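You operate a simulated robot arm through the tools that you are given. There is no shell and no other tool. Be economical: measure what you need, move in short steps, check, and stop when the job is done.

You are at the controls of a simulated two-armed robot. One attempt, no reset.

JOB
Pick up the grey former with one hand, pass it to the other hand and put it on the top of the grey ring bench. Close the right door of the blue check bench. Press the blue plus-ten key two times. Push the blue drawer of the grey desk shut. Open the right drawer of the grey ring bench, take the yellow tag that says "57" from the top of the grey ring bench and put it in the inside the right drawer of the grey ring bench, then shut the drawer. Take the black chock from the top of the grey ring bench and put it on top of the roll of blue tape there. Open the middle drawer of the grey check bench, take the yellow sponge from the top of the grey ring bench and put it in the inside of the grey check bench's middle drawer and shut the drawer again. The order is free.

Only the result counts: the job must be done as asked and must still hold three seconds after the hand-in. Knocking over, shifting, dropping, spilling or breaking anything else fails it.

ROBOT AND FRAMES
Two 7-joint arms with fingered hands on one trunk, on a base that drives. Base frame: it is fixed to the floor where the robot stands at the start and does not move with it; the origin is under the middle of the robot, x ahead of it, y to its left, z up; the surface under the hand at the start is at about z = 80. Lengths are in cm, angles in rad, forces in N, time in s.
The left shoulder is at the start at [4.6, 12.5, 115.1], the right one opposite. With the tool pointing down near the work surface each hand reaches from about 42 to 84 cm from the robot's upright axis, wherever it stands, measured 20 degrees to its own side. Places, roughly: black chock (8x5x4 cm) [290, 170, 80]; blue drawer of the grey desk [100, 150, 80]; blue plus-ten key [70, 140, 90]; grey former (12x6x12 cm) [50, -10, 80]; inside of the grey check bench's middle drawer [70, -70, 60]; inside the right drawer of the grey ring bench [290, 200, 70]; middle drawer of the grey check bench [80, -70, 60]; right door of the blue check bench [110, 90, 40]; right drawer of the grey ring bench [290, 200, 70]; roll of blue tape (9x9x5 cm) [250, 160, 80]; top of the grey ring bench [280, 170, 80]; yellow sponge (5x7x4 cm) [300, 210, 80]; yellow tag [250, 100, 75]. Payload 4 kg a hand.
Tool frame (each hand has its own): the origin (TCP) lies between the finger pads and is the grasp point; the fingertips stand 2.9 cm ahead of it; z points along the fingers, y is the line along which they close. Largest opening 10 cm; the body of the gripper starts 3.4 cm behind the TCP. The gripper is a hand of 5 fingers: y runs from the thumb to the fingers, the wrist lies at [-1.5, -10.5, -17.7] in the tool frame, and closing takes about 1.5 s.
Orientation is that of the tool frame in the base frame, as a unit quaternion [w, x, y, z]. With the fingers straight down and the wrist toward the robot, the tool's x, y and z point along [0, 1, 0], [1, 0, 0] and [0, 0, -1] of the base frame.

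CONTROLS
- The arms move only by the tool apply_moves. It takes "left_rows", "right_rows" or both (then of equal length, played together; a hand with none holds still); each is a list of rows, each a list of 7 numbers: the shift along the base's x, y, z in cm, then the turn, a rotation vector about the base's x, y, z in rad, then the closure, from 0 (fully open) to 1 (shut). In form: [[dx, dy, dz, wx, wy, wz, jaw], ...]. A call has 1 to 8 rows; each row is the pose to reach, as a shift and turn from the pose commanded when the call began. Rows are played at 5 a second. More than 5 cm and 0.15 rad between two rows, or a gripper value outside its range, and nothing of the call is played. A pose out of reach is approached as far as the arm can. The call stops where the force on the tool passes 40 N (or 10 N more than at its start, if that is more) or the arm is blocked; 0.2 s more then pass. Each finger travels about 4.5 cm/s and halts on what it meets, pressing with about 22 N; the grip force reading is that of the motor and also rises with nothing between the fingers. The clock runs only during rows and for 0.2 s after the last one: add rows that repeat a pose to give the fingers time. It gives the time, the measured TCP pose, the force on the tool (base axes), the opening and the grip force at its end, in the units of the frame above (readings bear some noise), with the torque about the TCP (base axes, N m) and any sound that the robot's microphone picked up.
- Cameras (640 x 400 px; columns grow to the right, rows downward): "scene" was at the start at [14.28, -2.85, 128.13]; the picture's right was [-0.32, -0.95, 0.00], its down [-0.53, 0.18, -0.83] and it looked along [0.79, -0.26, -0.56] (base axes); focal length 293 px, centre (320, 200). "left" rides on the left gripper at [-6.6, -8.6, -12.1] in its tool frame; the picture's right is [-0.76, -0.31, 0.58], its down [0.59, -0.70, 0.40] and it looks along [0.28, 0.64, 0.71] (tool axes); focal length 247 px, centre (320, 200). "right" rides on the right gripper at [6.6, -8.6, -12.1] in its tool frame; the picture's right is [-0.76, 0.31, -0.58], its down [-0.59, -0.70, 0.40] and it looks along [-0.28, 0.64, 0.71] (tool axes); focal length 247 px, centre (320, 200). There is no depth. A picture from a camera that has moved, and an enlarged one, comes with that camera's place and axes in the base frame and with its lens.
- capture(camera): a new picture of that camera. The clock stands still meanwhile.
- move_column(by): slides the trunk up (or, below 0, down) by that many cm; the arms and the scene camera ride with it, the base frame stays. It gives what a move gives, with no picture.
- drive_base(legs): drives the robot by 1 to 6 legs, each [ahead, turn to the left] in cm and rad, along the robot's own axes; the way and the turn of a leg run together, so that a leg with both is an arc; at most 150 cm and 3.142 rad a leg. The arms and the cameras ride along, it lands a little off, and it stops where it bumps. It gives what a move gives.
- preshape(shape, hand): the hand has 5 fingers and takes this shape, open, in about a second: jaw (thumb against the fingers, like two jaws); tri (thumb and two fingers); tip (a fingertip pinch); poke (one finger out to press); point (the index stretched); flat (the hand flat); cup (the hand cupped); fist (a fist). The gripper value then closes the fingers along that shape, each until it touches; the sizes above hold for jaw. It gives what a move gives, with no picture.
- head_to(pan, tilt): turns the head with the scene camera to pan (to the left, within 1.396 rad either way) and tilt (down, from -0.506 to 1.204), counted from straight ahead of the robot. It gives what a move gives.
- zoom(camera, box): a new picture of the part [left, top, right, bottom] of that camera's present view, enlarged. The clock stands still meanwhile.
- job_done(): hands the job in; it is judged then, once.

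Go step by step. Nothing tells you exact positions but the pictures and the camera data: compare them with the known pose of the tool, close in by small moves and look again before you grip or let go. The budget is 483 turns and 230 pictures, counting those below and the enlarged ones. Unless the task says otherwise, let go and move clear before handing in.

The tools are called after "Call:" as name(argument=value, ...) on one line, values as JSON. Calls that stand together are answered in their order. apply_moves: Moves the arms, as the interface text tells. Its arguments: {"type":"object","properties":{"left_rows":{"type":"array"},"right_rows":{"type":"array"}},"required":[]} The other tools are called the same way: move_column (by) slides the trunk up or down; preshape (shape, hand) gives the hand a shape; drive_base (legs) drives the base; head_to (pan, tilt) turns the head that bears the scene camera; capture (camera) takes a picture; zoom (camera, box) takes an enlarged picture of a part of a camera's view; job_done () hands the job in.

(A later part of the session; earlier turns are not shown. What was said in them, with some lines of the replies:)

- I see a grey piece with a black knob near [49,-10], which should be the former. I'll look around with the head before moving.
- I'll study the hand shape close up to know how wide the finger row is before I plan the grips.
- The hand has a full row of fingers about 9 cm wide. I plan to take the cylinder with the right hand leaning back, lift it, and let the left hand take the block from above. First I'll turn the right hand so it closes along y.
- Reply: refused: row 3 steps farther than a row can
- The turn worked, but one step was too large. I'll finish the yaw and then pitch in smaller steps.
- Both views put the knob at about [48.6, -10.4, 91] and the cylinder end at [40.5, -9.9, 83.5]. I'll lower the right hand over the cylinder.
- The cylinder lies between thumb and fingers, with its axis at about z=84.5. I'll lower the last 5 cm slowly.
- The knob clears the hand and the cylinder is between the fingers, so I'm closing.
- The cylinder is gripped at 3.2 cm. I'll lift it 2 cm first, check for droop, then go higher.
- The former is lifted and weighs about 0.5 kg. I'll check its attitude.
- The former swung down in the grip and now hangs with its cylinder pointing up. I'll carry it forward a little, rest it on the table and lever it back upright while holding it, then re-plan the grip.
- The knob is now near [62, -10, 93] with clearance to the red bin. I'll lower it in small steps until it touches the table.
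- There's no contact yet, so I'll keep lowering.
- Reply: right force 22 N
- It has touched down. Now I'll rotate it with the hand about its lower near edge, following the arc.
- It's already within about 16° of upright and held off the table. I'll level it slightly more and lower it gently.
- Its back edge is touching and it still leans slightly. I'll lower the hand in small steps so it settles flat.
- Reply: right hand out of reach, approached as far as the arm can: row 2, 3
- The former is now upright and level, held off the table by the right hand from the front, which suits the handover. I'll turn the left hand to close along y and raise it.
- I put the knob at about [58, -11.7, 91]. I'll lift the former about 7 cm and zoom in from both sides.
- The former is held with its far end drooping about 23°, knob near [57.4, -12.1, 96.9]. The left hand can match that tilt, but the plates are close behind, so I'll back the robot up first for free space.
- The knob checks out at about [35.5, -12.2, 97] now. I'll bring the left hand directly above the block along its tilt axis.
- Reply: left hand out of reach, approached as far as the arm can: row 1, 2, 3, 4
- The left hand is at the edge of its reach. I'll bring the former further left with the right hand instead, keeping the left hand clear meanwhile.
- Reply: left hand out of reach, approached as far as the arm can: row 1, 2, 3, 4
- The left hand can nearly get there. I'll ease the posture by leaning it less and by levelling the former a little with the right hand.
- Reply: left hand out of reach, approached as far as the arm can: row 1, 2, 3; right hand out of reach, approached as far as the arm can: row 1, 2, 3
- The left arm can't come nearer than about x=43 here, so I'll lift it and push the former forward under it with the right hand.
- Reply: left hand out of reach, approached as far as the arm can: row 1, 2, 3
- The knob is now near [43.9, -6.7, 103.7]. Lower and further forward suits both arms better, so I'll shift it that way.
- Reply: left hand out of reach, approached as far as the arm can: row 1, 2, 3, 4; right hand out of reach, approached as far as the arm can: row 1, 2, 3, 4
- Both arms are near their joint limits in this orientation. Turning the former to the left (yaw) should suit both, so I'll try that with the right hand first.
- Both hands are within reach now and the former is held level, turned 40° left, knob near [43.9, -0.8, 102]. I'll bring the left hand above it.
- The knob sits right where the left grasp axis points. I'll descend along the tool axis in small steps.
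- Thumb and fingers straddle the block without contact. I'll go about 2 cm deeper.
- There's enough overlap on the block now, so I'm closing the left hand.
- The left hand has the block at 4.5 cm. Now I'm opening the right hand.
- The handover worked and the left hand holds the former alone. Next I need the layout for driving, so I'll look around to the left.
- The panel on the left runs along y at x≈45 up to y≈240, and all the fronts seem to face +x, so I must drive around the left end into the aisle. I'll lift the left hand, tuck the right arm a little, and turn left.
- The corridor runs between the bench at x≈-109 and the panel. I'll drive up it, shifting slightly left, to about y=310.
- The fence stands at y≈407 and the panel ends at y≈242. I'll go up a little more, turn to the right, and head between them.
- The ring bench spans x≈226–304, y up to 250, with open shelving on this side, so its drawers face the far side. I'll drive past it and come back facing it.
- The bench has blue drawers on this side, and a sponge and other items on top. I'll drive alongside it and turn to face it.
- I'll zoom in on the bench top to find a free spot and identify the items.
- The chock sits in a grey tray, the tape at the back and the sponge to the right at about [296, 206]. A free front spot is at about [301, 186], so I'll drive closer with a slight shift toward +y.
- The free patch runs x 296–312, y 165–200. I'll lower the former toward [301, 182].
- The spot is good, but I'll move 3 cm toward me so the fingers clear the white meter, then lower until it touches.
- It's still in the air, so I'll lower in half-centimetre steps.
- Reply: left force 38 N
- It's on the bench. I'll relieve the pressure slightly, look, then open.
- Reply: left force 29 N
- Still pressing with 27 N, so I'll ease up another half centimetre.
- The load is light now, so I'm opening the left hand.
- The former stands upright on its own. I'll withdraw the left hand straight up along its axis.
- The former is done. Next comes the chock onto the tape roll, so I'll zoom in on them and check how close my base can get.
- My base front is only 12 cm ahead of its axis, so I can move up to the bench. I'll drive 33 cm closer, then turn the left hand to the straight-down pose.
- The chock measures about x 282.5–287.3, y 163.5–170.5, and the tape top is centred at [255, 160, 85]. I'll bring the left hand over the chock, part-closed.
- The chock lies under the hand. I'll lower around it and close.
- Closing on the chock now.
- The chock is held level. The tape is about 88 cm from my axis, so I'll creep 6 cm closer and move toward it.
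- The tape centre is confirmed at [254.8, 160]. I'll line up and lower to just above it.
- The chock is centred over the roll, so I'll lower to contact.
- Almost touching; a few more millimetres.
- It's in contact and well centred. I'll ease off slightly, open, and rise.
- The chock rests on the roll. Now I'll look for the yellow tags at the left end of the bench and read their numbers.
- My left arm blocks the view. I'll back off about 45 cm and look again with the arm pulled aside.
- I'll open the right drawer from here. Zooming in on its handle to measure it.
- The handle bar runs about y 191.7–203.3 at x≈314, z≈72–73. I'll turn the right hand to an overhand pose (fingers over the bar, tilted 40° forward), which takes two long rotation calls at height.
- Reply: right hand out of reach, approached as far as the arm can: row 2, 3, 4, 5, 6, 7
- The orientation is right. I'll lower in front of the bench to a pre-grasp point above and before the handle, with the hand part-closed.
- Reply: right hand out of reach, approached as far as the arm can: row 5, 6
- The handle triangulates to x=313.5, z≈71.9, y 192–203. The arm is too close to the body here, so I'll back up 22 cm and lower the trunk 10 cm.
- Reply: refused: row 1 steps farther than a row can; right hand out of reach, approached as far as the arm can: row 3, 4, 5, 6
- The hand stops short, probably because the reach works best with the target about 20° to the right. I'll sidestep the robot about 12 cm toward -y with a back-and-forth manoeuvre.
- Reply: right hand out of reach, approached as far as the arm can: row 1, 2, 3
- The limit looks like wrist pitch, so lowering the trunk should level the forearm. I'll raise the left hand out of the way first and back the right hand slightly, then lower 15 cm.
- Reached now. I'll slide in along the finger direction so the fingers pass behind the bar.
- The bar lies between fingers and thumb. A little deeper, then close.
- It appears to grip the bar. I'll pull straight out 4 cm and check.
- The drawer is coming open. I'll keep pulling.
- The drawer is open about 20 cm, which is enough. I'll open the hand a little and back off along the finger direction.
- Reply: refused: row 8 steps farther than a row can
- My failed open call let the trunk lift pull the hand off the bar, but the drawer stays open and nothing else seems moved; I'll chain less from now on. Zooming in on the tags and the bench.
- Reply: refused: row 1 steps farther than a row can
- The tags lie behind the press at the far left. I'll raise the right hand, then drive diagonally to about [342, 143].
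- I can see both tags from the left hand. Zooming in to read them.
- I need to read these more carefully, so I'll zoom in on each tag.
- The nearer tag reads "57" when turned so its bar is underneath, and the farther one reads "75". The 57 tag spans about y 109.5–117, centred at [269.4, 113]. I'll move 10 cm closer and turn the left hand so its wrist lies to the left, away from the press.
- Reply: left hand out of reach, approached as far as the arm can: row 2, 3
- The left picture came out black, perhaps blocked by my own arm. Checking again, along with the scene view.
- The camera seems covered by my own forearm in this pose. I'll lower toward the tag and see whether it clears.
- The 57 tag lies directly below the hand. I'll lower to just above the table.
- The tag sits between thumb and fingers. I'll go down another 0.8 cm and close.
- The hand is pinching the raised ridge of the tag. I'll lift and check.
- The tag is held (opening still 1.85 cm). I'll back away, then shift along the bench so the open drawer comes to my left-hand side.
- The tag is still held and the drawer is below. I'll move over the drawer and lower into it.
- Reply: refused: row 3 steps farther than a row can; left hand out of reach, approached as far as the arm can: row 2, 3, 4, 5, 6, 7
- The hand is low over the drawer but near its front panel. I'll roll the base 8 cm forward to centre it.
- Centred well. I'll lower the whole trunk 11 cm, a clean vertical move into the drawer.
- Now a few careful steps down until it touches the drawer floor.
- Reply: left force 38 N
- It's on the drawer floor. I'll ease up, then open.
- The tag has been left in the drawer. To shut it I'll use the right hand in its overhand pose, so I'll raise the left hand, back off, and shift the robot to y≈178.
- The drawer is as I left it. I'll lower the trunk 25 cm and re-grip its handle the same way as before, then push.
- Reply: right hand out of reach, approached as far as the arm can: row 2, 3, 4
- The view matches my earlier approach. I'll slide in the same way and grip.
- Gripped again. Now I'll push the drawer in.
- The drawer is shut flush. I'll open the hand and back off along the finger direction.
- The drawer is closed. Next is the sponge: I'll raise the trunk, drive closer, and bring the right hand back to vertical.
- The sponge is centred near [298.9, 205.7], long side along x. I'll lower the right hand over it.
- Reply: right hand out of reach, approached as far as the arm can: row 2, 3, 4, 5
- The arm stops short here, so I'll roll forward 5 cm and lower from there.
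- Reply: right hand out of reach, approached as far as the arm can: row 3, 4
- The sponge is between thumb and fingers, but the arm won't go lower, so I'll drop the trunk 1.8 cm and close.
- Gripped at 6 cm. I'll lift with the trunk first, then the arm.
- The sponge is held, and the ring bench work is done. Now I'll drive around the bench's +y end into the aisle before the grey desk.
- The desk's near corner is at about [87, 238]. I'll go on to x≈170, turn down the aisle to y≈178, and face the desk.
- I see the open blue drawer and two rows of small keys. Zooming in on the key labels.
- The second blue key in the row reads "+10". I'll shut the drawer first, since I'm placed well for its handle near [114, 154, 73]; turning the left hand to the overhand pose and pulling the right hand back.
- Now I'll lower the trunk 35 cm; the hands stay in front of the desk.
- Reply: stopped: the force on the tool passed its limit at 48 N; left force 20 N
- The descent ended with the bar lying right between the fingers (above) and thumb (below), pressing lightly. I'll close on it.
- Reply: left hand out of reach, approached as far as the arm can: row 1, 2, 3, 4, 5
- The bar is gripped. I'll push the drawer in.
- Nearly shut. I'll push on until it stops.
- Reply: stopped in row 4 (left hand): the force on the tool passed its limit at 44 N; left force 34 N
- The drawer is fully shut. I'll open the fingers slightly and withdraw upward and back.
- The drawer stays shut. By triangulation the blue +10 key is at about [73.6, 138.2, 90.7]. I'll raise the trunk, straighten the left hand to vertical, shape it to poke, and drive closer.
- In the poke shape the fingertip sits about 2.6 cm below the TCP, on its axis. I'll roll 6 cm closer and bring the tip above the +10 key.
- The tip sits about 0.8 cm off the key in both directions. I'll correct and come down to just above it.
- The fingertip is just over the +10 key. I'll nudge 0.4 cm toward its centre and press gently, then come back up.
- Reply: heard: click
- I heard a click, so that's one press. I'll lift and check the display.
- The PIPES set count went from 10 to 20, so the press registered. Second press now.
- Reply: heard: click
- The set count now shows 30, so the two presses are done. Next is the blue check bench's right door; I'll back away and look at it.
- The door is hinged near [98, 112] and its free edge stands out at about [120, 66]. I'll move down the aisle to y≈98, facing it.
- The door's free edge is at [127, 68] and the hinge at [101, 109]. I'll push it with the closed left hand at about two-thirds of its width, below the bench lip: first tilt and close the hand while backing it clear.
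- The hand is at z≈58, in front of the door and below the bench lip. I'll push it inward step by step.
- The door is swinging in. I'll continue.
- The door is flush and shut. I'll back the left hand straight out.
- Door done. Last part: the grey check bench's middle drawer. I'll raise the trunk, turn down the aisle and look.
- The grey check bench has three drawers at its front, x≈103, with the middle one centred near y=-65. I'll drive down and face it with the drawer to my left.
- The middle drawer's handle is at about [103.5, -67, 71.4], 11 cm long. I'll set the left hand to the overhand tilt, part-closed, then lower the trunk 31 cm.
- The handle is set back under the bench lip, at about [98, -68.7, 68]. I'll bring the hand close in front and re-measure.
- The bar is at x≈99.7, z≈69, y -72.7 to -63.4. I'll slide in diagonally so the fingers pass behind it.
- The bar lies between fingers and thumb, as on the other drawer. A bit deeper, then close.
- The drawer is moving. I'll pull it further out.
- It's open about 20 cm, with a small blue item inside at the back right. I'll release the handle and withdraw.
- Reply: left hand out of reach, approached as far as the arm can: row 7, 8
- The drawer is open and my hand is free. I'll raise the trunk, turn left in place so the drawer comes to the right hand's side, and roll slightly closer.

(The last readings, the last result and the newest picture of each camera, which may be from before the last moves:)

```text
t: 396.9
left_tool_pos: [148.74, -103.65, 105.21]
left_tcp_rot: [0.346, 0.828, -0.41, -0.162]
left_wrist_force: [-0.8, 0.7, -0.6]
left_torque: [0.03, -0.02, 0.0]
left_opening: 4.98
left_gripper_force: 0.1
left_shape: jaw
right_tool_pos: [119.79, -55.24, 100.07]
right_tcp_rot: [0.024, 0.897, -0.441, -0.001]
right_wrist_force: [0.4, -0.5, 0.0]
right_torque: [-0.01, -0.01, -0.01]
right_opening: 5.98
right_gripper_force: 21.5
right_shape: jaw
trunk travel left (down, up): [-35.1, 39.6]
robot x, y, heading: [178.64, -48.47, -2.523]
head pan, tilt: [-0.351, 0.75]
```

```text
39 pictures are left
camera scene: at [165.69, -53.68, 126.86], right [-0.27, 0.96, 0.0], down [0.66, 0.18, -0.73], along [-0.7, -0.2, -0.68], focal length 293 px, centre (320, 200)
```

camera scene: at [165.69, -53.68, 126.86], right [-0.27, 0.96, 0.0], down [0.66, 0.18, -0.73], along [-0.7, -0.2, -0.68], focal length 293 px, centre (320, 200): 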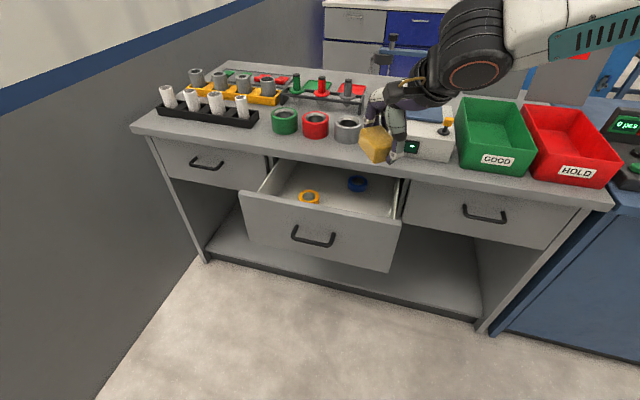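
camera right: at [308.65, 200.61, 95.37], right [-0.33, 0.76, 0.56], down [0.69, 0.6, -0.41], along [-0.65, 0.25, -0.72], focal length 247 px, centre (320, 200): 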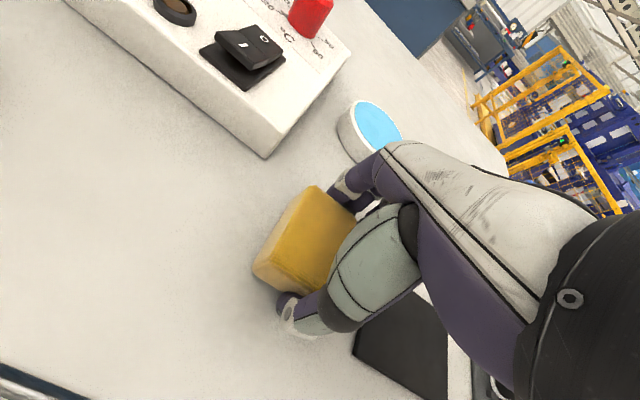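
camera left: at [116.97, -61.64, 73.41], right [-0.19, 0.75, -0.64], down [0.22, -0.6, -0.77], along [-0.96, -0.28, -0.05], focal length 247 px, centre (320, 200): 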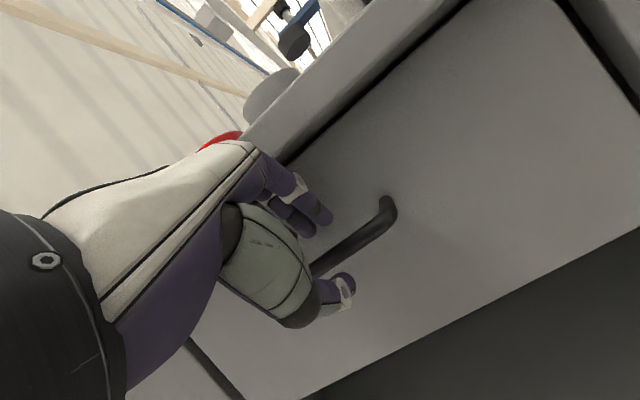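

Inside the drawer are an orange ring near [104, -75] and a blue ring near [94, -62]. I'll put the sponge at about [105.5, -60], clear of both.

Call:
apply_moves(right_rows=[[-3.5, -1.2, -1, 0, 0, 0, 1], [-7, -2.5, -2, 0, 0, 0, 1], [-10.5, -3.8, -3.5, 0, 0, 0, 1], [-13.5, -5, -6, 0, 0, 0, 1], [-14.3, -5.2, -10, 0, 0, 0, 1], [-14.3, -5.2, -14, 0, 0, 0, 1]])

Call:
zoom(camera="scene", box=[230, 90, 470, 270])

Call:
capture(camera="right")

```text
t: 398.3
left_tool_pos: [148.61, -103.7, 105.23]
left_tcp_rot: [0.345, 0.828, -0.411, -0.162]
left_wrist_force: [-0.1, -0.5, 0.3]
left_torque: [-0.02, 0.0, -0.02]
left_opening: 4.99
left_gripper_force: 0.1
left_shape: jaw
right_tool_pos: [105.66, -60.62, 86.14]
right_tcp_rot: [0.025, 0.897, -0.441, 0.0]
right_wrist_force: [-0.3, 0.1, 0.0]
right_torque: [-0.01, -0.02, -0.01]
right_opening: 5.99
right_gripper_force: 22.7
right_shape: jaw
trunk travel left (down, up): [-35.1, 39.6]
robot x, y, heading: [178.24, -47.83, -2.517]
head pan, tilt: [-0.351, 0.75]
```

```text
2.22 times, centred on (350, 180) of scene
camera zoom: at [165.63, -53.68, 126.85], right [-0.27, 0.96, 0.0], down [0.66, 0.18, -0.73], along [-0.7, -0.2, -0.68], focal length 651 px, centre (253, 244)
```

zoom: 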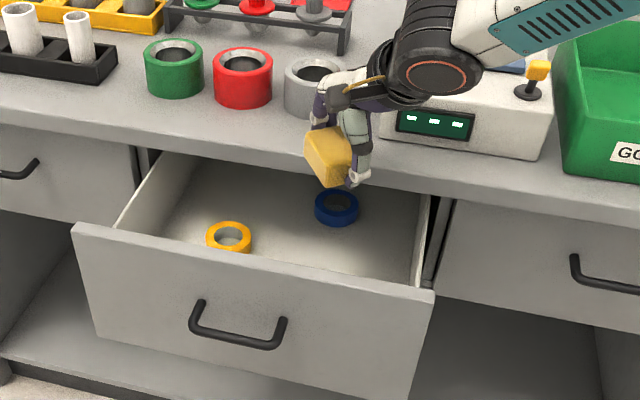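

```text
37 pictures are left
camera right: at [116.75, -59.96, 97.81], right [-0.69, 0.44, 0.57], down [0.19, 0.88, -0.44], along [-0.7, -0.2, -0.69], focal length 247 px, centre (320, 200)
```

right: 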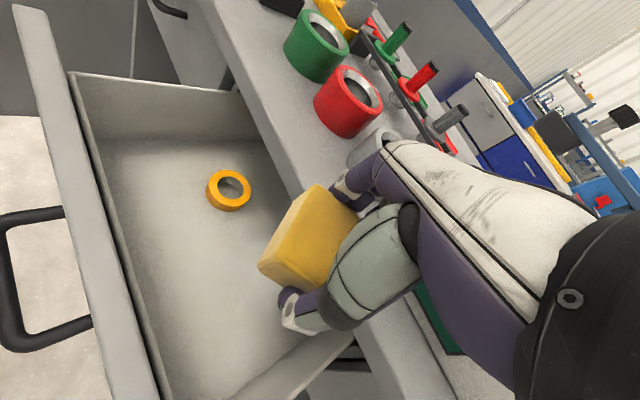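

The far fingers are close to the bench lip, so I'll shift 2 cm toward the drawer front and lower.

Call:
apply_moves(right_rows=[[1, 0.6, 0, 0, 0, 0, 1], [1.9, 1.2, -0.5, 0, 0, 0, 1], [1.9, 1.2, -3, 0, 0, 0, 1], [1.9, 1.2, -6, 0, 0, 0, 1], [1.9, 1.2, -9, 0, 0, 0, 1], [1.9, 1.2, -12, 0, 0, 0, 1]])

Call:
zoom(camera="scene", box=[230, 90, 470, 270])

```text
t: 399.7
left_tool_pos: [148.83, -103.73, 105.26]
left_tcp_rot: [0.345, 0.828, -0.41, -0.162]
left_wrist_force: [0.9, -0.4, -0.9]
left_torque: [-0.04, 0.05, -0.04]
left_opening: 4.97
left_gripper_force: 0.0
left_shape: jaw
right_tool_pos: [109.0, -57.63, 78.12]
right_tcp_rot: [0.024, 0.897, -0.441, 0.0]
right_wrist_force: [-0.5, 0.3, 0.0]
right_torque: [0.06, -0.02, 0.02]
right_opening: 5.98
right_gripper_force: 21.5
right_shape: jaw
right hand out of reach, approached as far as the arm can: row 5, 6
trunk travel left (down, up): [-35.1, 39.6]
robot x, y, heading: [178.1, -48.41, -2.523]
head pan, tilt: [-0.351, 0.75]
```

```text
2.22 times, centred on (350, 180) of scene
camera zoom: at [165.68, -53.71, 126.86], right [-0.27, 0.96, 0.0], down [0.66, 0.18, -0.73], along [-0.7, -0.2, -0.68], focal length 651 px, centre (253, 244)
```

zoom: 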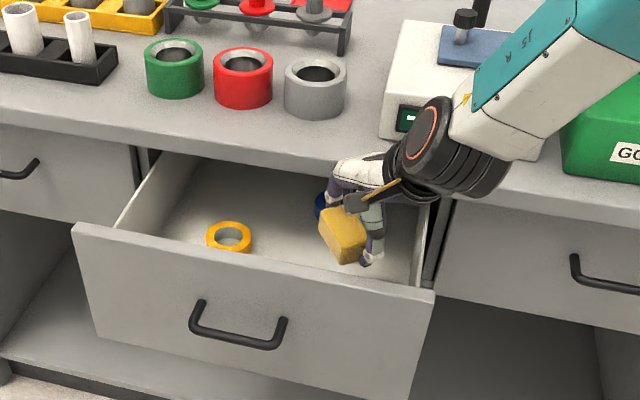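

The arm is at its limit, so I'll lower the trunk 7 cm instead.

Call:
move_column(by=-7)

Call:
zoom(camera="scene", box=[230, 70, 470, 250])

Call:
capture(camera="right")

```text
t: 400.8
left_tool_pos: [148.79, -103.65, 98.32]
left_tcp_rot: [0.345, 0.828, -0.41, -0.162]
left_wrist_force: [-0.2, 0.0, 0.6]
left_torque: [-0.02, 0.04, 0.04]
left_opening: 4.99
left_gripper_force: 0.0
left_shape: jaw
right_tool_pos: [108.78, -57.71, 71.16]
right_tcp_rot: [0.024, 0.897, -0.441, 0.0]
right_wrist_force: [0.3, 0.1, -1.1]
right_torque: [-0.01, 0.01, -0.01]
right_opening: 6.0
right_gripper_force: 21.4
right_shape: jaw
trunk travel left (down, up): [-28.1, 46.6]
robot x, y, heading: [178.36, -47.94, -2.522]
head pan, tilt: [-0.351, 0.75]
```

```text
2.22 times, centred on (350, 160) of scene
camera zoom: at [164.21, -54.74, 119.71], right [-0.27, 0.96, 0.0], down [0.66, 0.18, -0.73], along [-0.7, -0.2, -0.68], focal length 651 px, centre (253, 289)
```

zoom: 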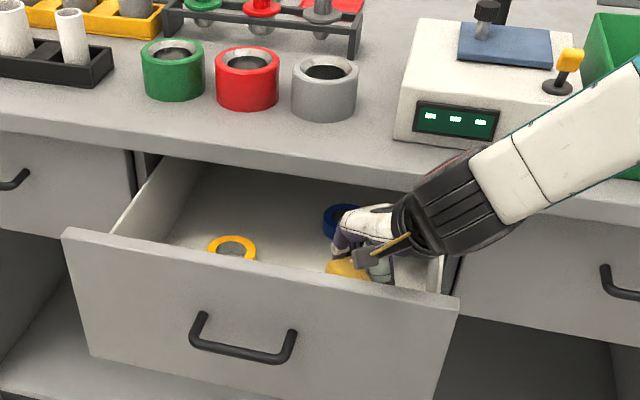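

```text
34 pictures are left
camera right: at [119.97, -57.17, 82.96], right [-0.69, 0.44, 0.57], down [0.19, 0.88, -0.44], along [-0.7, -0.2, -0.69], focal length 247 px, centre (320, 200)
```

right: 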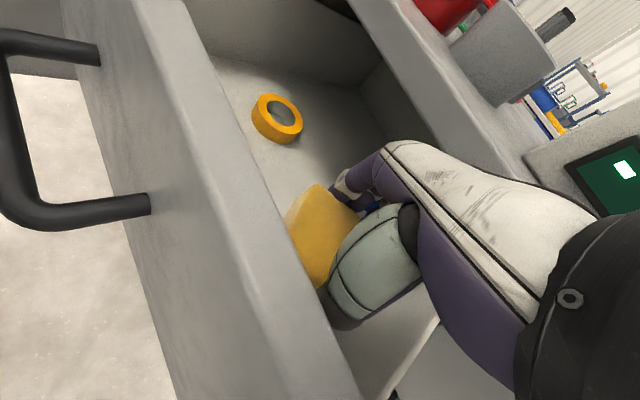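

The sponge is inside the drawer, above the floor. I'll lower 2 cm more.

Call:
move_column(by=-2)

```text
t: 401.5
left_tool_pos: [148.84, -103.68, 96.31]
left_tcp_rot: [0.346, 0.828, -0.41, -0.162]
left_wrist_force: [0.7, 0.6, 0.4]
left_torque: [-0.01, -0.05, -0.01]
left_opening: 4.97
left_gripper_force: 0.1
left_shape: jaw
right_tool_pos: [108.86, -57.83, 69.09]
right_tcp_rot: [0.025, 0.897, -0.441, 0.0]
right_wrist_force: [0.4, -0.1, 0.8]
right_torque: [-0.03, -0.02, 0.0]
right_opening: 6.02
right_gripper_force: 21.7
right_shape: jaw
trunk travel left (down, up): [-26.1, 48.6]
robot x, y, heading: [178.17, -48.11, -2.522]
head pan, tilt: [-0.351, 0.75]
```

Call:
move_column(by=-1)

```text
t: 402.1
left_tool_pos: [148.84, -103.64, 95.28]
left_tcp_rot: [0.346, 0.828, -0.411, -0.163]
left_wrist_force: [0.0, -0.5, 0.3]
left_torque: [0.01, 0.03, -0.05]
left_opening: 4.99
left_gripper_force: 0.1
left_shape: jaw
right_tool_pos: [108.8, -57.74, 68.08]
right_tcp_rot: [0.024, 0.897, -0.441, 0.0]
right_wrist_force: [0.4, -0.8, 0.5]
right_torque: [-0.02, 0.02, -0.03]
right_opening: 6.01
right_gripper_force: 21.7
right_shape: jaw
trunk travel left (down, up): [-25.1, 49.6]
robot x, y, heading: [178.09, -48.34, -2.522]
head pan, tilt: [-0.351, 0.75]
```

I'll open the hand just enough to let go.

Call:
apply_moves(right_rows=[[0, 0, 0, 0, 0, 0, 0.45], [0, 0, 0, 0, 0, 0, 0.32], [0, 0, 0, 0, 0, 0, 0.25], [0, 0, 0, 0, 0, 0, 0.22], [0, 0, 0, 0, 0, 0, 0.22]])

Call:
capture(camera="right")

```text
t: 403.3
left_tool_pos: [148.81, -103.66, 95.24]
left_tcp_rot: [0.346, 0.828, -0.41, -0.163]
left_wrist_force: [0.4, 0.7, -0.1]
left_torque: [0.03, 0.02, 0.0]
left_opening: 4.96
left_gripper_force: 0.1
left_shape: jaw
right_tool_pos: [108.95, -57.86, 68.19]
right_tcp_rot: [0.024, 0.897, -0.441, 0.0]
right_wrist_force: [0.0, 0.5, 0.8]
right_torque: [0.0, 0.01, 0.0]
right_opening: 7.76
right_gripper_force: 0.0
right_shape: jaw
trunk travel left (down, up): [-25.1, 49.6]
robot x, y, heading: [178.25, -47.96, -2.518]
head pan, tilt: [-0.351, 0.75]
```

```text
33 pictures are left
camera right: at [119.95, -57.16, 79.89], right [-0.69, 0.44, 0.57], down [0.19, 0.88, -0.44], along [-0.7, -0.2, -0.69], focal length 247 px, centre (320, 200)
```

right: 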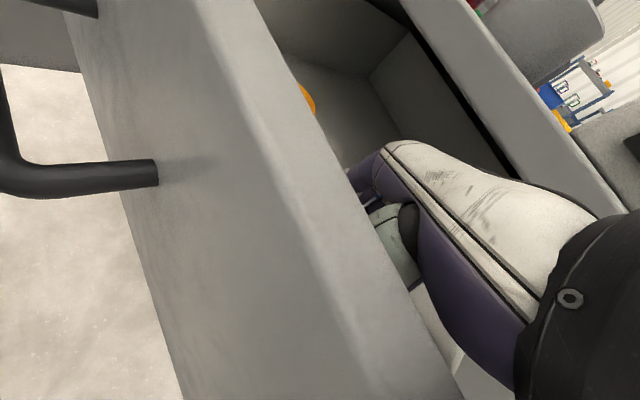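

Released. I'll lift straight up with the trunk.

Call:
move_column(by=18)

Call:
capture(camera="scene")

```text
t: 405.3
left_tool_pos: [148.63, -103.68, 113.18]
left_tcp_rot: [0.345, 0.828, -0.411, -0.162]
left_wrist_force: [-0.1, -0.2, -0.5]
left_torque: [-0.02, -0.02, 0.0]
left_opening: 4.98
left_gripper_force: 0.1
left_shape: jaw
right_tool_pos: [108.61, -57.93, 88.87]
right_tcp_rot: [0.045, 0.896, -0.441, -0.012]
right_wrist_force: [-0.1, -0.3, -0.2]
right_torque: [-0.01, 0.01, 0.01]
right_opening: 7.79
right_gripper_force: 0.0
right_shape: jaw
trunk travel left (down, up): [-43.1, 31.6]
robot x, y, heading: [178.16, -48.24, -2.518]
head pan, tilt: [-0.351, 0.75]
```

```text
32 pictures are left
camera scene: at [166.88, -52.81, 134.97], right [-0.27, 0.96, 0.0], down [0.66, 0.18, -0.73], along [-0.7, -0.2, -0.68], focal length 293 px, centre (320, 200)
```

scene: 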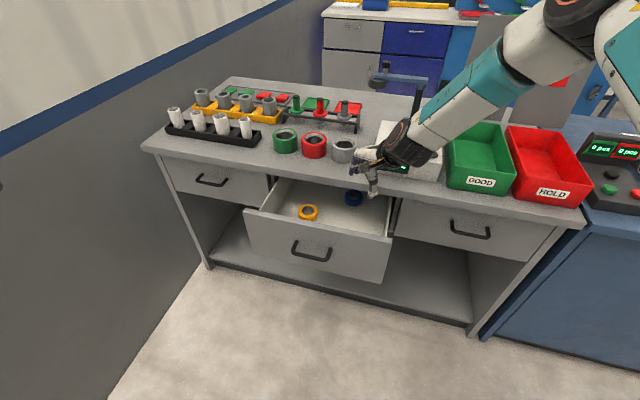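

Call:
zoom(camera="scene", box=[240, 140, 440, 290])

Call:
capture(camera="right")

```text
2.67 times, centred on (340, 215) of scene
camera zoom: at [166.88, -52.81, 134.97], right [-0.27, 0.96, 0.0], down [0.66, 0.18, -0.73], along [-0.7, -0.2, -0.68], focal length 781 px, centre (267, 160)
```

zoom: 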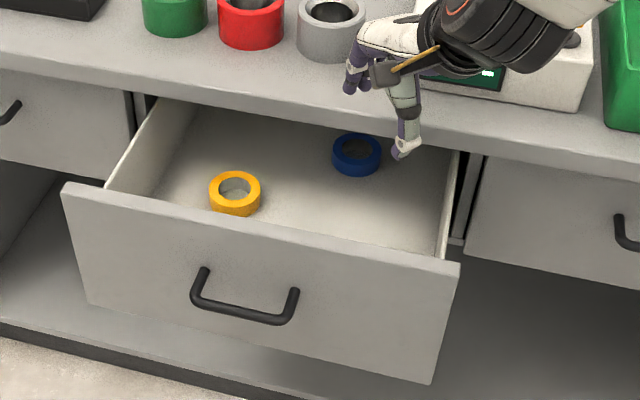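

```text
30 pictures are left
camera right: at [120.16, -57.0, 100.32], right [-0.67, 0.45, 0.59], down [0.17, 0.86, -0.47], along [-0.72, -0.22, -0.66], focal length 247 px, centre (320, 200)
```

right: 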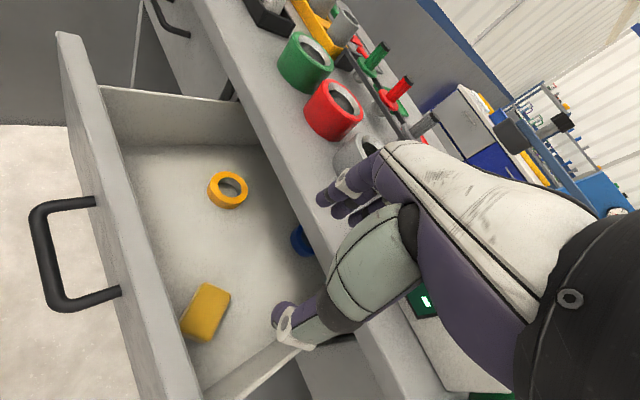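

The sponge lies in the drawer's front right corner, clear of the rings. I'll raise and pull back the right hand, then return to my earlier pose for the handle.

Call:
apply_moves(right_rows=[[1, 0, 4.5, 0, 0, 0, 0.2], [3, 1, 8.5, 0, 0, 0, 0.2], [6, 2, 12, 0, 0, 0, 0.2], [10, 3, 14, 0, 0, 0, 0.2], [14, 4, 15, 0, 0, 0, 0.2]])

Call:
drive_base(legs=[[-8, 0], [0, -0.63]])

Call:
head_to(pan=0.2, tilt=0.65)

Call:
capture(camera="scene")

```text
t: 406.5
left_tool_pos: [148.79, -103.58, 113.27]
left_tcp_rot: [0.346, 0.828, -0.41, -0.162]
left_wrist_force: [0.8, -0.3, -0.3]
left_torque: [0.01, -0.02, 0.01]
left_opening: 4.99
left_gripper_force: 0.0
left_shape: jaw
right_tool_pos: [122.75, -53.85, 104.21]
right_tcp_rot: [0.045, 0.896, -0.441, -0.011]
right_wrist_force: [0.7, -0.4, 0.6]
right_torque: [-0.01, 0.0, 0.02]
right_opening: 7.98
right_gripper_force: 0.1
right_shape: jaw
trunk travel left (down, up): [-43.1, 31.6]
robot x, y, heading: [178.1, -48.29, -2.518]
head pan, tilt: [-0.351, 0.75]
```

```text
t: 409.3
left_tool_pos: [128.29, -71.59, 113.29]
left_tcp_rot: [0.281, 0.663, -0.644, -0.26]
left_wrist_force: [0.4, -0.1, 0.1]
left_torque: [0.0, -0.01, 0.0]
left_opening: 4.98
left_gripper_force: 0.1
left_shape: jaw
right_tool_pos: [135.98, -16.01, 104.17]
right_tcp_rot: [0.04, 0.719, -0.694, -0.025]
right_wrist_force: [0.3, 0.5, 0.4]
right_torque: [0.0, 0.01, 0.0]
right_opening: 7.98
right_gripper_force: 0.1
right_shape: jaw
trunk travel left (down, up): [-43.1, 31.6]
robot x, y, heading: [184.65, -43.82, 3.139]
head pan, tilt: [-0.351, 0.75]
```

```text
t: 410.2
left_tool_pos: [128.29, -71.52, 113.25]
left_tcp_rot: [0.279, 0.663, -0.644, -0.26]
left_wrist_force: [-0.6, 0.0, 0.3]
left_torque: [0.0, 0.01, 0.01]
left_opening: 4.98
left_gripper_force: 0.0
left_shape: jaw
right_tool_pos: [135.88, -15.98, 104.16]
right_tcp_rot: [0.04, 0.719, -0.693, -0.025]
right_wrist_force: [0.3, -0.4, 0.2]
right_torque: [0.01, 0.03, 0.02]
right_opening: 7.99
right_gripper_force: 0.0
right_shape: jaw
trunk travel left (down, up): [-43.1, 31.6]
robot x, y, heading: [184.38, -43.51, 3.14]
head pan, tilt: [0.201, 0.649]
```

```text
29 pictures are left
camera scene: at [171.94, -45.28, 135.85], right [-0.2, 0.98, 0.0], down [0.59, 0.12, -0.8], along [-0.78, -0.16, -0.6], focal length 293 px, centre (320, 200)
```

scene: 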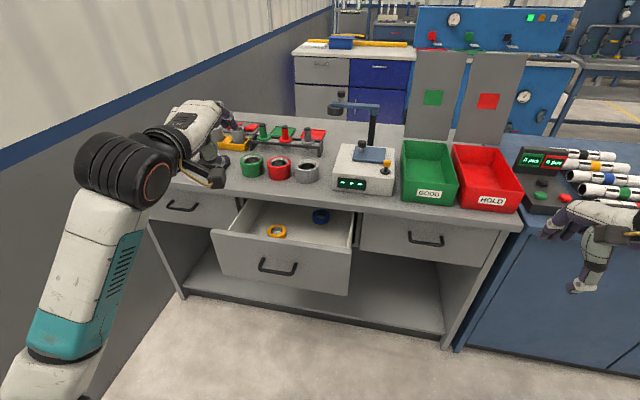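

I'm back in the earlier pose. Lowering the trunk 33 cm to bring the left hand in front of the handle.

Call:
move_column(by=-33)

Call:
apply_moves(left_rows=[[0.5, 1, 0, 0, 0, -0.02, 0.6], [0.5, 2, 0, 0, 0, -0.03, 0.62], [0.5, 3.2, 0, 0, 0, -0.03, 0.62]])

Call:
capture(camera="left")

```text
t: 413.5
left_tool_pos: [128.23, -71.62, 80.37]
left_tcp_rot: [0.28, 0.663, -0.643, -0.26]
left_wrist_force: [-0.1, 0.2, 0.3]
left_torque: [0.02, -0.01, 0.04]
left_opening: 4.96
left_gripper_force: 0.0
left_shape: jaw
right_tool_pos: [135.87, -15.93, 71.2]
right_tcp_rot: [0.04, 0.719, -0.694, -0.025]
right_wrist_force: [-0.6, 0.2, 0.0]
right_torque: [0.02, -0.05, 0.05]
right_opening: 7.99
right_gripper_force: 0.0
right_shape: jaw
trunk travel left (down, up): [-10.1, 64.6]
robot x, y, heading: [184.26, -43.74, 3.139]
head pan, tilt: [0.201, 0.649]
```

```text
t: 414.3
left_tool_pos: [127.53, -68.7, 80.01]
left_tcp_rot: [-0.275, -0.654, 0.654, 0.264]
left_wrist_force: [-0.3, -0.3, 0.2]
left_torque: [0.02, -0.03, 0.01]
left_opening: 3.83
left_gripper_force: 0.0
left_shape: jaw
left hand out of reach, approached as far as the arm can: row 1, 2, 3
right_tool_pos: [135.91, -15.96, 71.17]
right_tcp_rot: [0.04, 0.719, -0.694, -0.025]
right_wrist_force: [-0.3, 0.5, -0.2]
right_torque: [-0.01, 0.01, 0.04]
right_opening: 7.98
right_gripper_force: 0.1
right_shape: jaw
trunk travel left (down, up): [-10.1, 64.6]
robot x, y, heading: [184.54, -43.7, 3.135]
head pan, tilt: [0.201, 0.649]
```

```text
28 pictures are left
camera left: at [142.1, -61.98, 82.44], right [-0.19, 0.75, -0.64], down [0.22, -0.6, -0.77], along [-0.96, -0.29, -0.05], focal length 247 px, centre (320, 200)
```

left: 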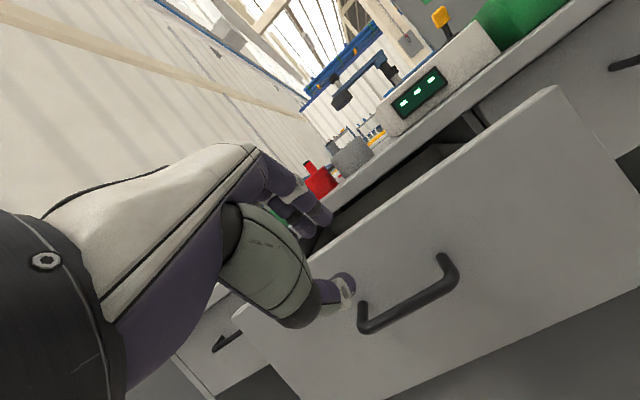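

The bar is at x≈120.5, z≈69. I'll come down with the fingertips just behind it, then grip.

Call:
apply_moves(left_rows=[[-1.2, 0.1, -1.5, 0, 0, 0, 0.62], [-2.5, 0.2, -3, 0, 0, 0, 0.62], [-3.8, 0.3, -4.6, 0, 0, 0, 0.62], [-4.5, 0.3, -6.2, 0, 0, 0, 0.62]])

Call:
capture(camera="left")

```text
t: 415.3
left_tool_pos: [123.16, -68.43, 73.87]
left_tcp_rot: [-0.276, -0.653, 0.654, 0.264]
left_wrist_force: [0.0, 0.2, 0.3]
left_torque: [-0.02, -0.01, 0.0]
left_opening: 3.84
left_gripper_force: 0.1
left_shape: jaw
right_tool_pos: [135.9, -16.04, 71.11]
right_tcp_rot: [0.04, 0.719, -0.693, -0.025]
right_wrist_force: [0.5, -0.3, 0.2]
right_torque: [-0.01, 0.04, -0.04]
right_opening: 7.98
right_gripper_force: 0.1
right_shape: jaw
trunk travel left (down, up): [-10.1, 64.6]
robot x, y, heading: [184.62, -43.81, 3.14]
head pan, tilt: [0.201, 0.649]
```

```text
27 pictures are left
camera left: at [137.78, -61.84, 76.23], right [-0.19, 0.75, -0.64], down [0.22, -0.6, -0.77], along [-0.96, -0.29, -0.05], focal length 247 px, centre (320, 200)
```

left: 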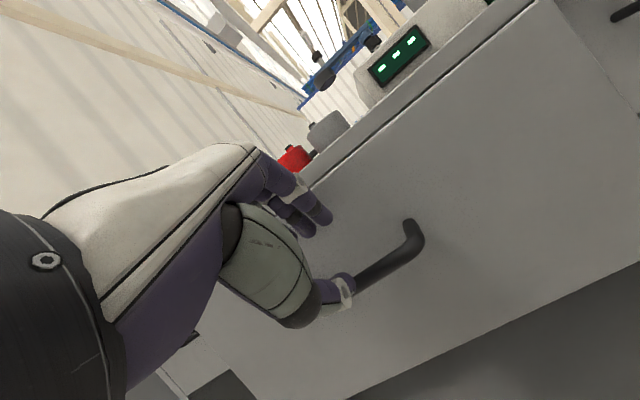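

Call:
apply_moves(left_rows=[[-0.2, 0, -1.3, 0, 0, 0, 0.6], [-0.5, 0, -2.6, 0, 0, 0, 0.6], [-0.9, 0, -3.8, 0, 0, 0, 0.6]])

Call:
capture(camera="left")

```text
t: 416.1
left_tool_pos: [122.31, -68.48, 69.97]
left_tcp_rot: [-0.276, -0.653, 0.654, 0.264]
left_wrist_force: [0.1, 0.5, 0.1]
left_torque: [0.02, -0.02, 0.01]
left_opening: 3.96
left_gripper_force: 0.2
left_shape: jaw
right_tool_pos: [135.84, -15.91, 71.14]
right_tcp_rot: [0.04, 0.719, -0.694, -0.025]
right_wrist_force: [-1.0, -0.2, 0.0]
right_torque: [0.02, -0.01, 0.01]
right_opening: 7.98
right_gripper_force: 0.1
right_shape: jaw
trunk travel left (down, up): [-10.1, 64.6]
robot x, y, heading: [184.45, -44.05, 3.139]
head pan, tilt: [0.201, 0.649]
```

```text
26 pictures are left
camera left: at [136.81, -61.74, 72.4], right [-0.19, 0.75, -0.64], down [0.22, -0.6, -0.77], along [-0.96, -0.29, -0.05], focal length 247 px, centre (320, 200)
```

left: 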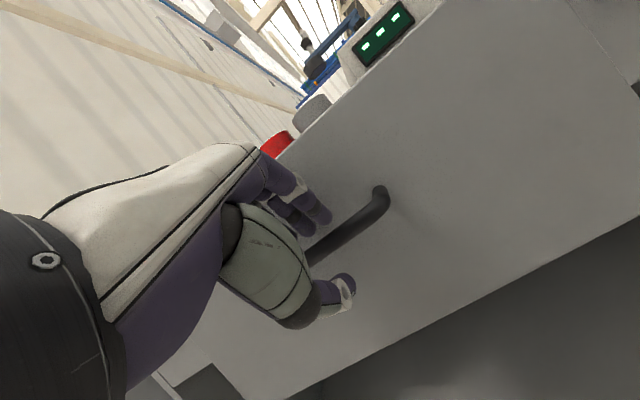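

The bar is between fingers and thumb again. I'll close and push the drawer in.

Call:
apply_moves(left_rows=[[-0.3, 0, -0.2, 0, 0, 0, 0.8], [-0.4, 0, -0.3, 0, 0, 0, 1], [-0.4, 0, -0.3, 0, 0, 0, 1], [-0.4, 0, -0.3, 0, 0, 0, 1], [-0.4, 0, -0.3, 0, 0, 0, 1]])

Call:
apply_moves(left_rows=[[-2.5, 0, 0, 0, 0, 0, 1], [-5, 0, 0, 0, 0, 0, 1], [-7.5, 0, 0, 0, 0, 0, 1], [-10, 0, 0, 0, 0, 0, 1], [-12.5, 0, 0, 0, 0, 0, 1], [-15, 0, 0, 0, 0, 0, 1], [-17, 0, 0, 0, 0, 0, 1], [-18.5, 0, 0, 0, 0, 0, 1]])

Call:
capture(camera="scene")

```text
t: 417.3
left_tool_pos: [121.8, -68.26, 69.69]
left_tcp_rot: [-0.275, -0.653, 0.654, 0.264]
left_wrist_force: [-0.4, -0.3, -1.7]
left_torque: [-0.12, 0.05, -0.05]
left_opening: 0.01
left_gripper_force: 22.2
left_shape: jaw
right_tool_pos: [135.96, -16.0, 71.14]
right_tcp_rot: [0.04, 0.719, -0.694, -0.026]
right_wrist_force: [0.2, 0.2, 0.5]
right_torque: [-0.03, 0.0, 0.0]
right_opening: 7.98
right_gripper_force: 0.0
right_shape: jaw
trunk travel left (down, up): [-10.1, 64.6]
robot x, y, heading: [184.36, -43.92, 3.141]
head pan, tilt: [0.201, 0.649]
```

```text
t: 419.1
left_tool_pos: [103.17, -68.44, 69.63]
left_tcp_rot: [-0.274, -0.653, 0.655, 0.264]
left_wrist_force: [-1.3, 7.6, -6.3]
left_torque: [-0.01, -0.05, -0.13]
left_opening: 0.0
left_gripper_force: 21.7
left_shape: jaw
right_tool_pos: [135.82, -15.98, 71.07]
right_tcp_rot: [0.039, 0.719, -0.694, -0.024]
right_wrist_force: [-0.5, -0.1, 0.0]
right_torque: [0.01, 0.01, 0.03]
right_opening: 7.96
right_gripper_force: 0.1
right_shape: jaw
trunk travel left (down, up): [-10.1, 64.6]
robot x, y, heading: [184.93, -43.51, 3.139]
head pan, tilt: [0.201, 0.649]
```

```text
25 pictures are left
camera scene: at [161.57, -45.23, 101.72], right [-0.2, 0.98, 0.0], down [0.59, 0.12, -0.8], along [-0.78, -0.16, -0.61], focal length 293 px, centre (320, 200)
```

scene: 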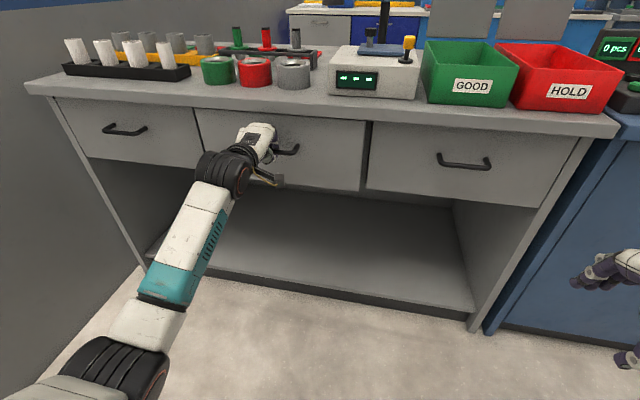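

Nearly closed. I'll push until it stops.

Call:
apply_moves(left_rows=[[-0.6, 0, 0, 0, 0, 0, 1], [-1.2, 0, 0, 0, 0, 0, 1], [-1.8, 0, 0, 0, 0, 0, 1], [-2.4, 0, 0, 0, 0, 0, 1], [-3, 0, 0, 0, 0, 0, 1]])

Call:
zoom(camera="scene", box=[80, 60, 400, 220])

```text
t: 420.3
left_tool_pos: [100.42, -68.67, 69.66]
left_tcp_rot: [0.274, 0.654, -0.654, -0.262]
left_wrist_force: [23.2, 1.2, -11.2]
left_torque: [0.0, -0.11, 0.04]
left_opening: 0.0
left_gripper_force: 22.4
left_shape: jaw
right_tool_pos: [135.97, -15.97, 71.16]
right_tcp_rot: [0.04, 0.719, -0.693, -0.026]
right_wrist_force: [-0.5, -0.4, -0.3]
right_torque: [-0.01, 0.0, -0.01]
right_opening: 8.0
right_gripper_force: 0.0
right_shape: jaw
trunk travel left (down, up): [-10.1, 64.6]
robot x, y, heading: [184.67, -43.58, 3.144]
head pan, tilt: [0.201, 0.649]
```

```text
2.00 times, centred on (240, 140) of scene
camera zoom: at [161.69, -45.31, 101.75], right [-0.2, 0.98, 0.0], down [0.59, 0.12, -0.8], along [-0.78, -0.16, -0.6], focal length 586 px, centre (480, 320)
```

zoom: 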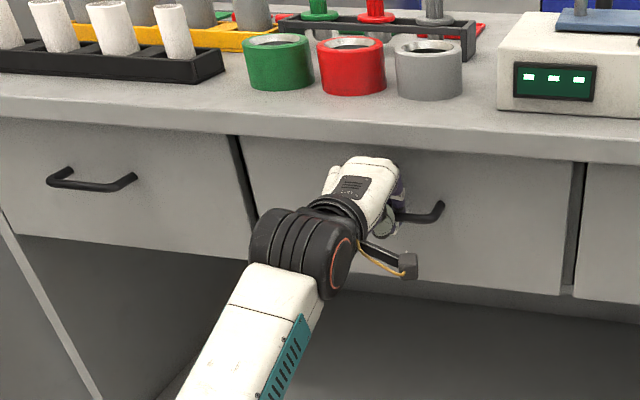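

The drawer is flush and pushing back with 23 N. I'll release the handle and withdraw.

Call:
apply_moves(left_rows=[[0.6, 0, 0, 0, 0, 0, 0.85], [0.6, 0, 0, 0, 0, 0, 0.65], [0.6, 0, 0, 0, 0, 0, 0.58], [0.6, 0, 0, 0, 0, 0, 0.58], [1.9, 0, 1.4, 0, 0, 0, 0.58], [3.2, 0, 2.8, 0, 0, 0, 0.58], [6, 0, 5, 0, 0, 0, 0.58], [10, 0, 7, 0, 0, 0, 0.58]])

Call:
capture(camera="scene")

```text
t: 422.1
left_tool_pos: [110.42, -68.43, 76.97]
left_tcp_rot: [-0.276, -0.653, 0.654, 0.265]
left_wrist_force: [0.1, 0.2, -0.8]
left_torque: [0.01, -0.03, 0.02]
left_opening: 4.18
left_gripper_force: 0.0
left_shape: jaw
right_tool_pos: [135.89, -16.07, 71.17]
right_tcp_rot: [0.04, 0.719, -0.694, -0.025]
right_wrist_force: [-0.9, -0.4, -0.1]
right_torque: [0.01, -0.01, -0.03]
right_opening: 7.99
right_gripper_force: 0.0
right_shape: jaw
trunk travel left (down, up): [-10.1, 64.6]
robot x, y, heading: [184.77, -43.6, 3.142]
head pan, tilt: [0.201, 0.649]
```

```text
23 pictures are left
camera scene: at [161.65, -45.26, 101.75], right [-0.2, 0.98, 0.0], down [0.59, 0.12, -0.8], along [-0.78, -0.16, -0.6], focal length 293 px, centre (320, 200)
```

scene: 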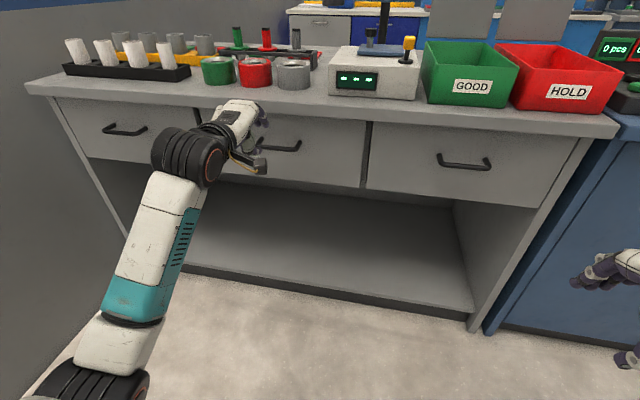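

The drawer stays shut and both hands are free. I'll back away and take a last look at the other fronts.

Call:
apply_moves(left_rows=[[4, 0, 2, 0, 0, 0, 0.3], [8, 0, 4, 0, 0, 0, 0], [12, 0, 6, 0, 0, 0, 0]])

Call:
move_column(by=25)

Call:
head_to(pan=-0.95, tilt=0.45)

Call:
capture(camera="scene")

```text
t: 422.9
left_tool_pos: [122.31, -68.47, 82.82]
left_tcp_rot: [-0.275, -0.653, 0.654, 0.264]
left_wrist_force: [-1.0, -0.7, 0.1]
left_torque: [-0.05, -0.03, -0.01]
left_opening: 9.98
left_gripper_force: 0.0
left_shape: jaw
right_tool_pos: [135.94, -16.0, 71.19]
right_tcp_rot: [0.04, 0.719, -0.693, -0.026]
right_wrist_force: [-0.3, 0.6, 0.0]
right_torque: [0.03, -0.04, 0.02]
right_opening: 7.99
right_gripper_force: 0.1
right_shape: jaw
trunk travel left (down, up): [-10.1, 64.6]
robot x, y, heading: [184.34, -43.56, 3.142]
head pan, tilt: [0.201, 0.649]
```

```text
t: 425.5
left_tool_pos: [122.14, -68.45, 107.58]
left_tcp_rot: [0.276, 0.654, -0.654, -0.264]
left_wrist_force: [-0.2, 1.0, -0.3]
left_torque: [0.04, -0.01, 0.02]
left_opening: 9.97
left_gripper_force: 0.1
left_shape: jaw
right_tool_pos: [135.87, -15.95, 96.15]
right_tcp_rot: [0.039, 0.719, -0.694, -0.024]
right_wrist_force: [0.0, 0.8, 1.2]
right_torque: [0.0, -0.02, 0.02]
right_opening: 7.98
right_gripper_force: 0.1
right_shape: jaw
trunk travel left (down, up): [-35.1, 39.6]
robot x, y, heading: [184.65, -43.51, 3.137]
head pan, tilt: [0.201, 0.649]
```

```text
t: 426.8
left_tool_pos: [122.24, -68.46, 107.63]
left_tcp_rot: [-0.275, -0.653, 0.654, 0.265]
left_wrist_force: [0.0, -0.6, 0.2]
left_torque: [0.0, -0.05, 0.04]
left_opening: 10.0
left_gripper_force: 0.0
left_shape: jaw
right_tool_pos: [135.9, -15.96, 96.06]
right_tcp_rot: [0.04, 0.719, -0.694, -0.025]
right_wrist_force: [0.8, 0.3, -0.3]
right_torque: [0.02, -0.04, 0.05]
right_opening: 7.99
right_gripper_force: 0.1
right_shape: jaw
trunk travel left (down, up): [-35.1, 39.6]
robot x, y, heading: [184.44, -43.54, 3.143]
head pan, tilt: [-0.949, 0.45]
```

```text
22 pictures are left
camera scene: at [173.6, -36.08, 129.5], right [0.81, 0.58, 0.0], down [0.25, -0.35, -0.9], along [-0.52, 0.73, -0.44], focal length 293 px, centre (320, 200)
```

scene: 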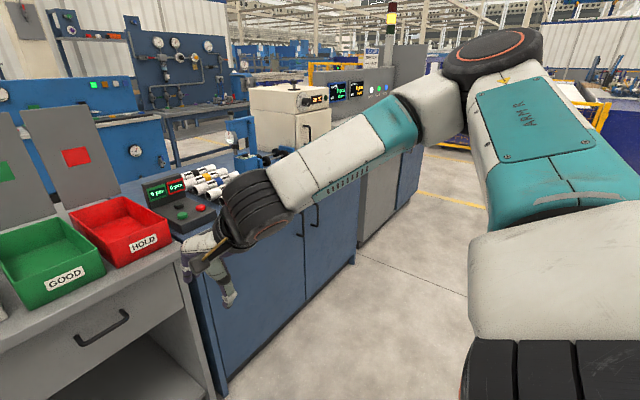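

The blue door and the desk drawer are still shut and everything is in place, so I'm handing in.

Call:
job_done()

```text
The job is handed in.
```

The whole job is done and handed in:
- **Former:** picked up with the right hand, passed to the left, and standing upright on the grey ring bench.
- **Chock:** sitting on the roll of blue tape.
- **Tag "57":** in the ring bench's right drawer, which is shut. I felt it touch the drawer floor before letting go, but had no clear view of it lying there.
- **Blue check bench:** right door shut.
- **Plus-ten key:** pressed twice; the PIPES set count went from 10 to 30.
- **Grey desk:** blue drawer shut.
- **Sponge:** in the grey check bench's middle drawer, which is shut.
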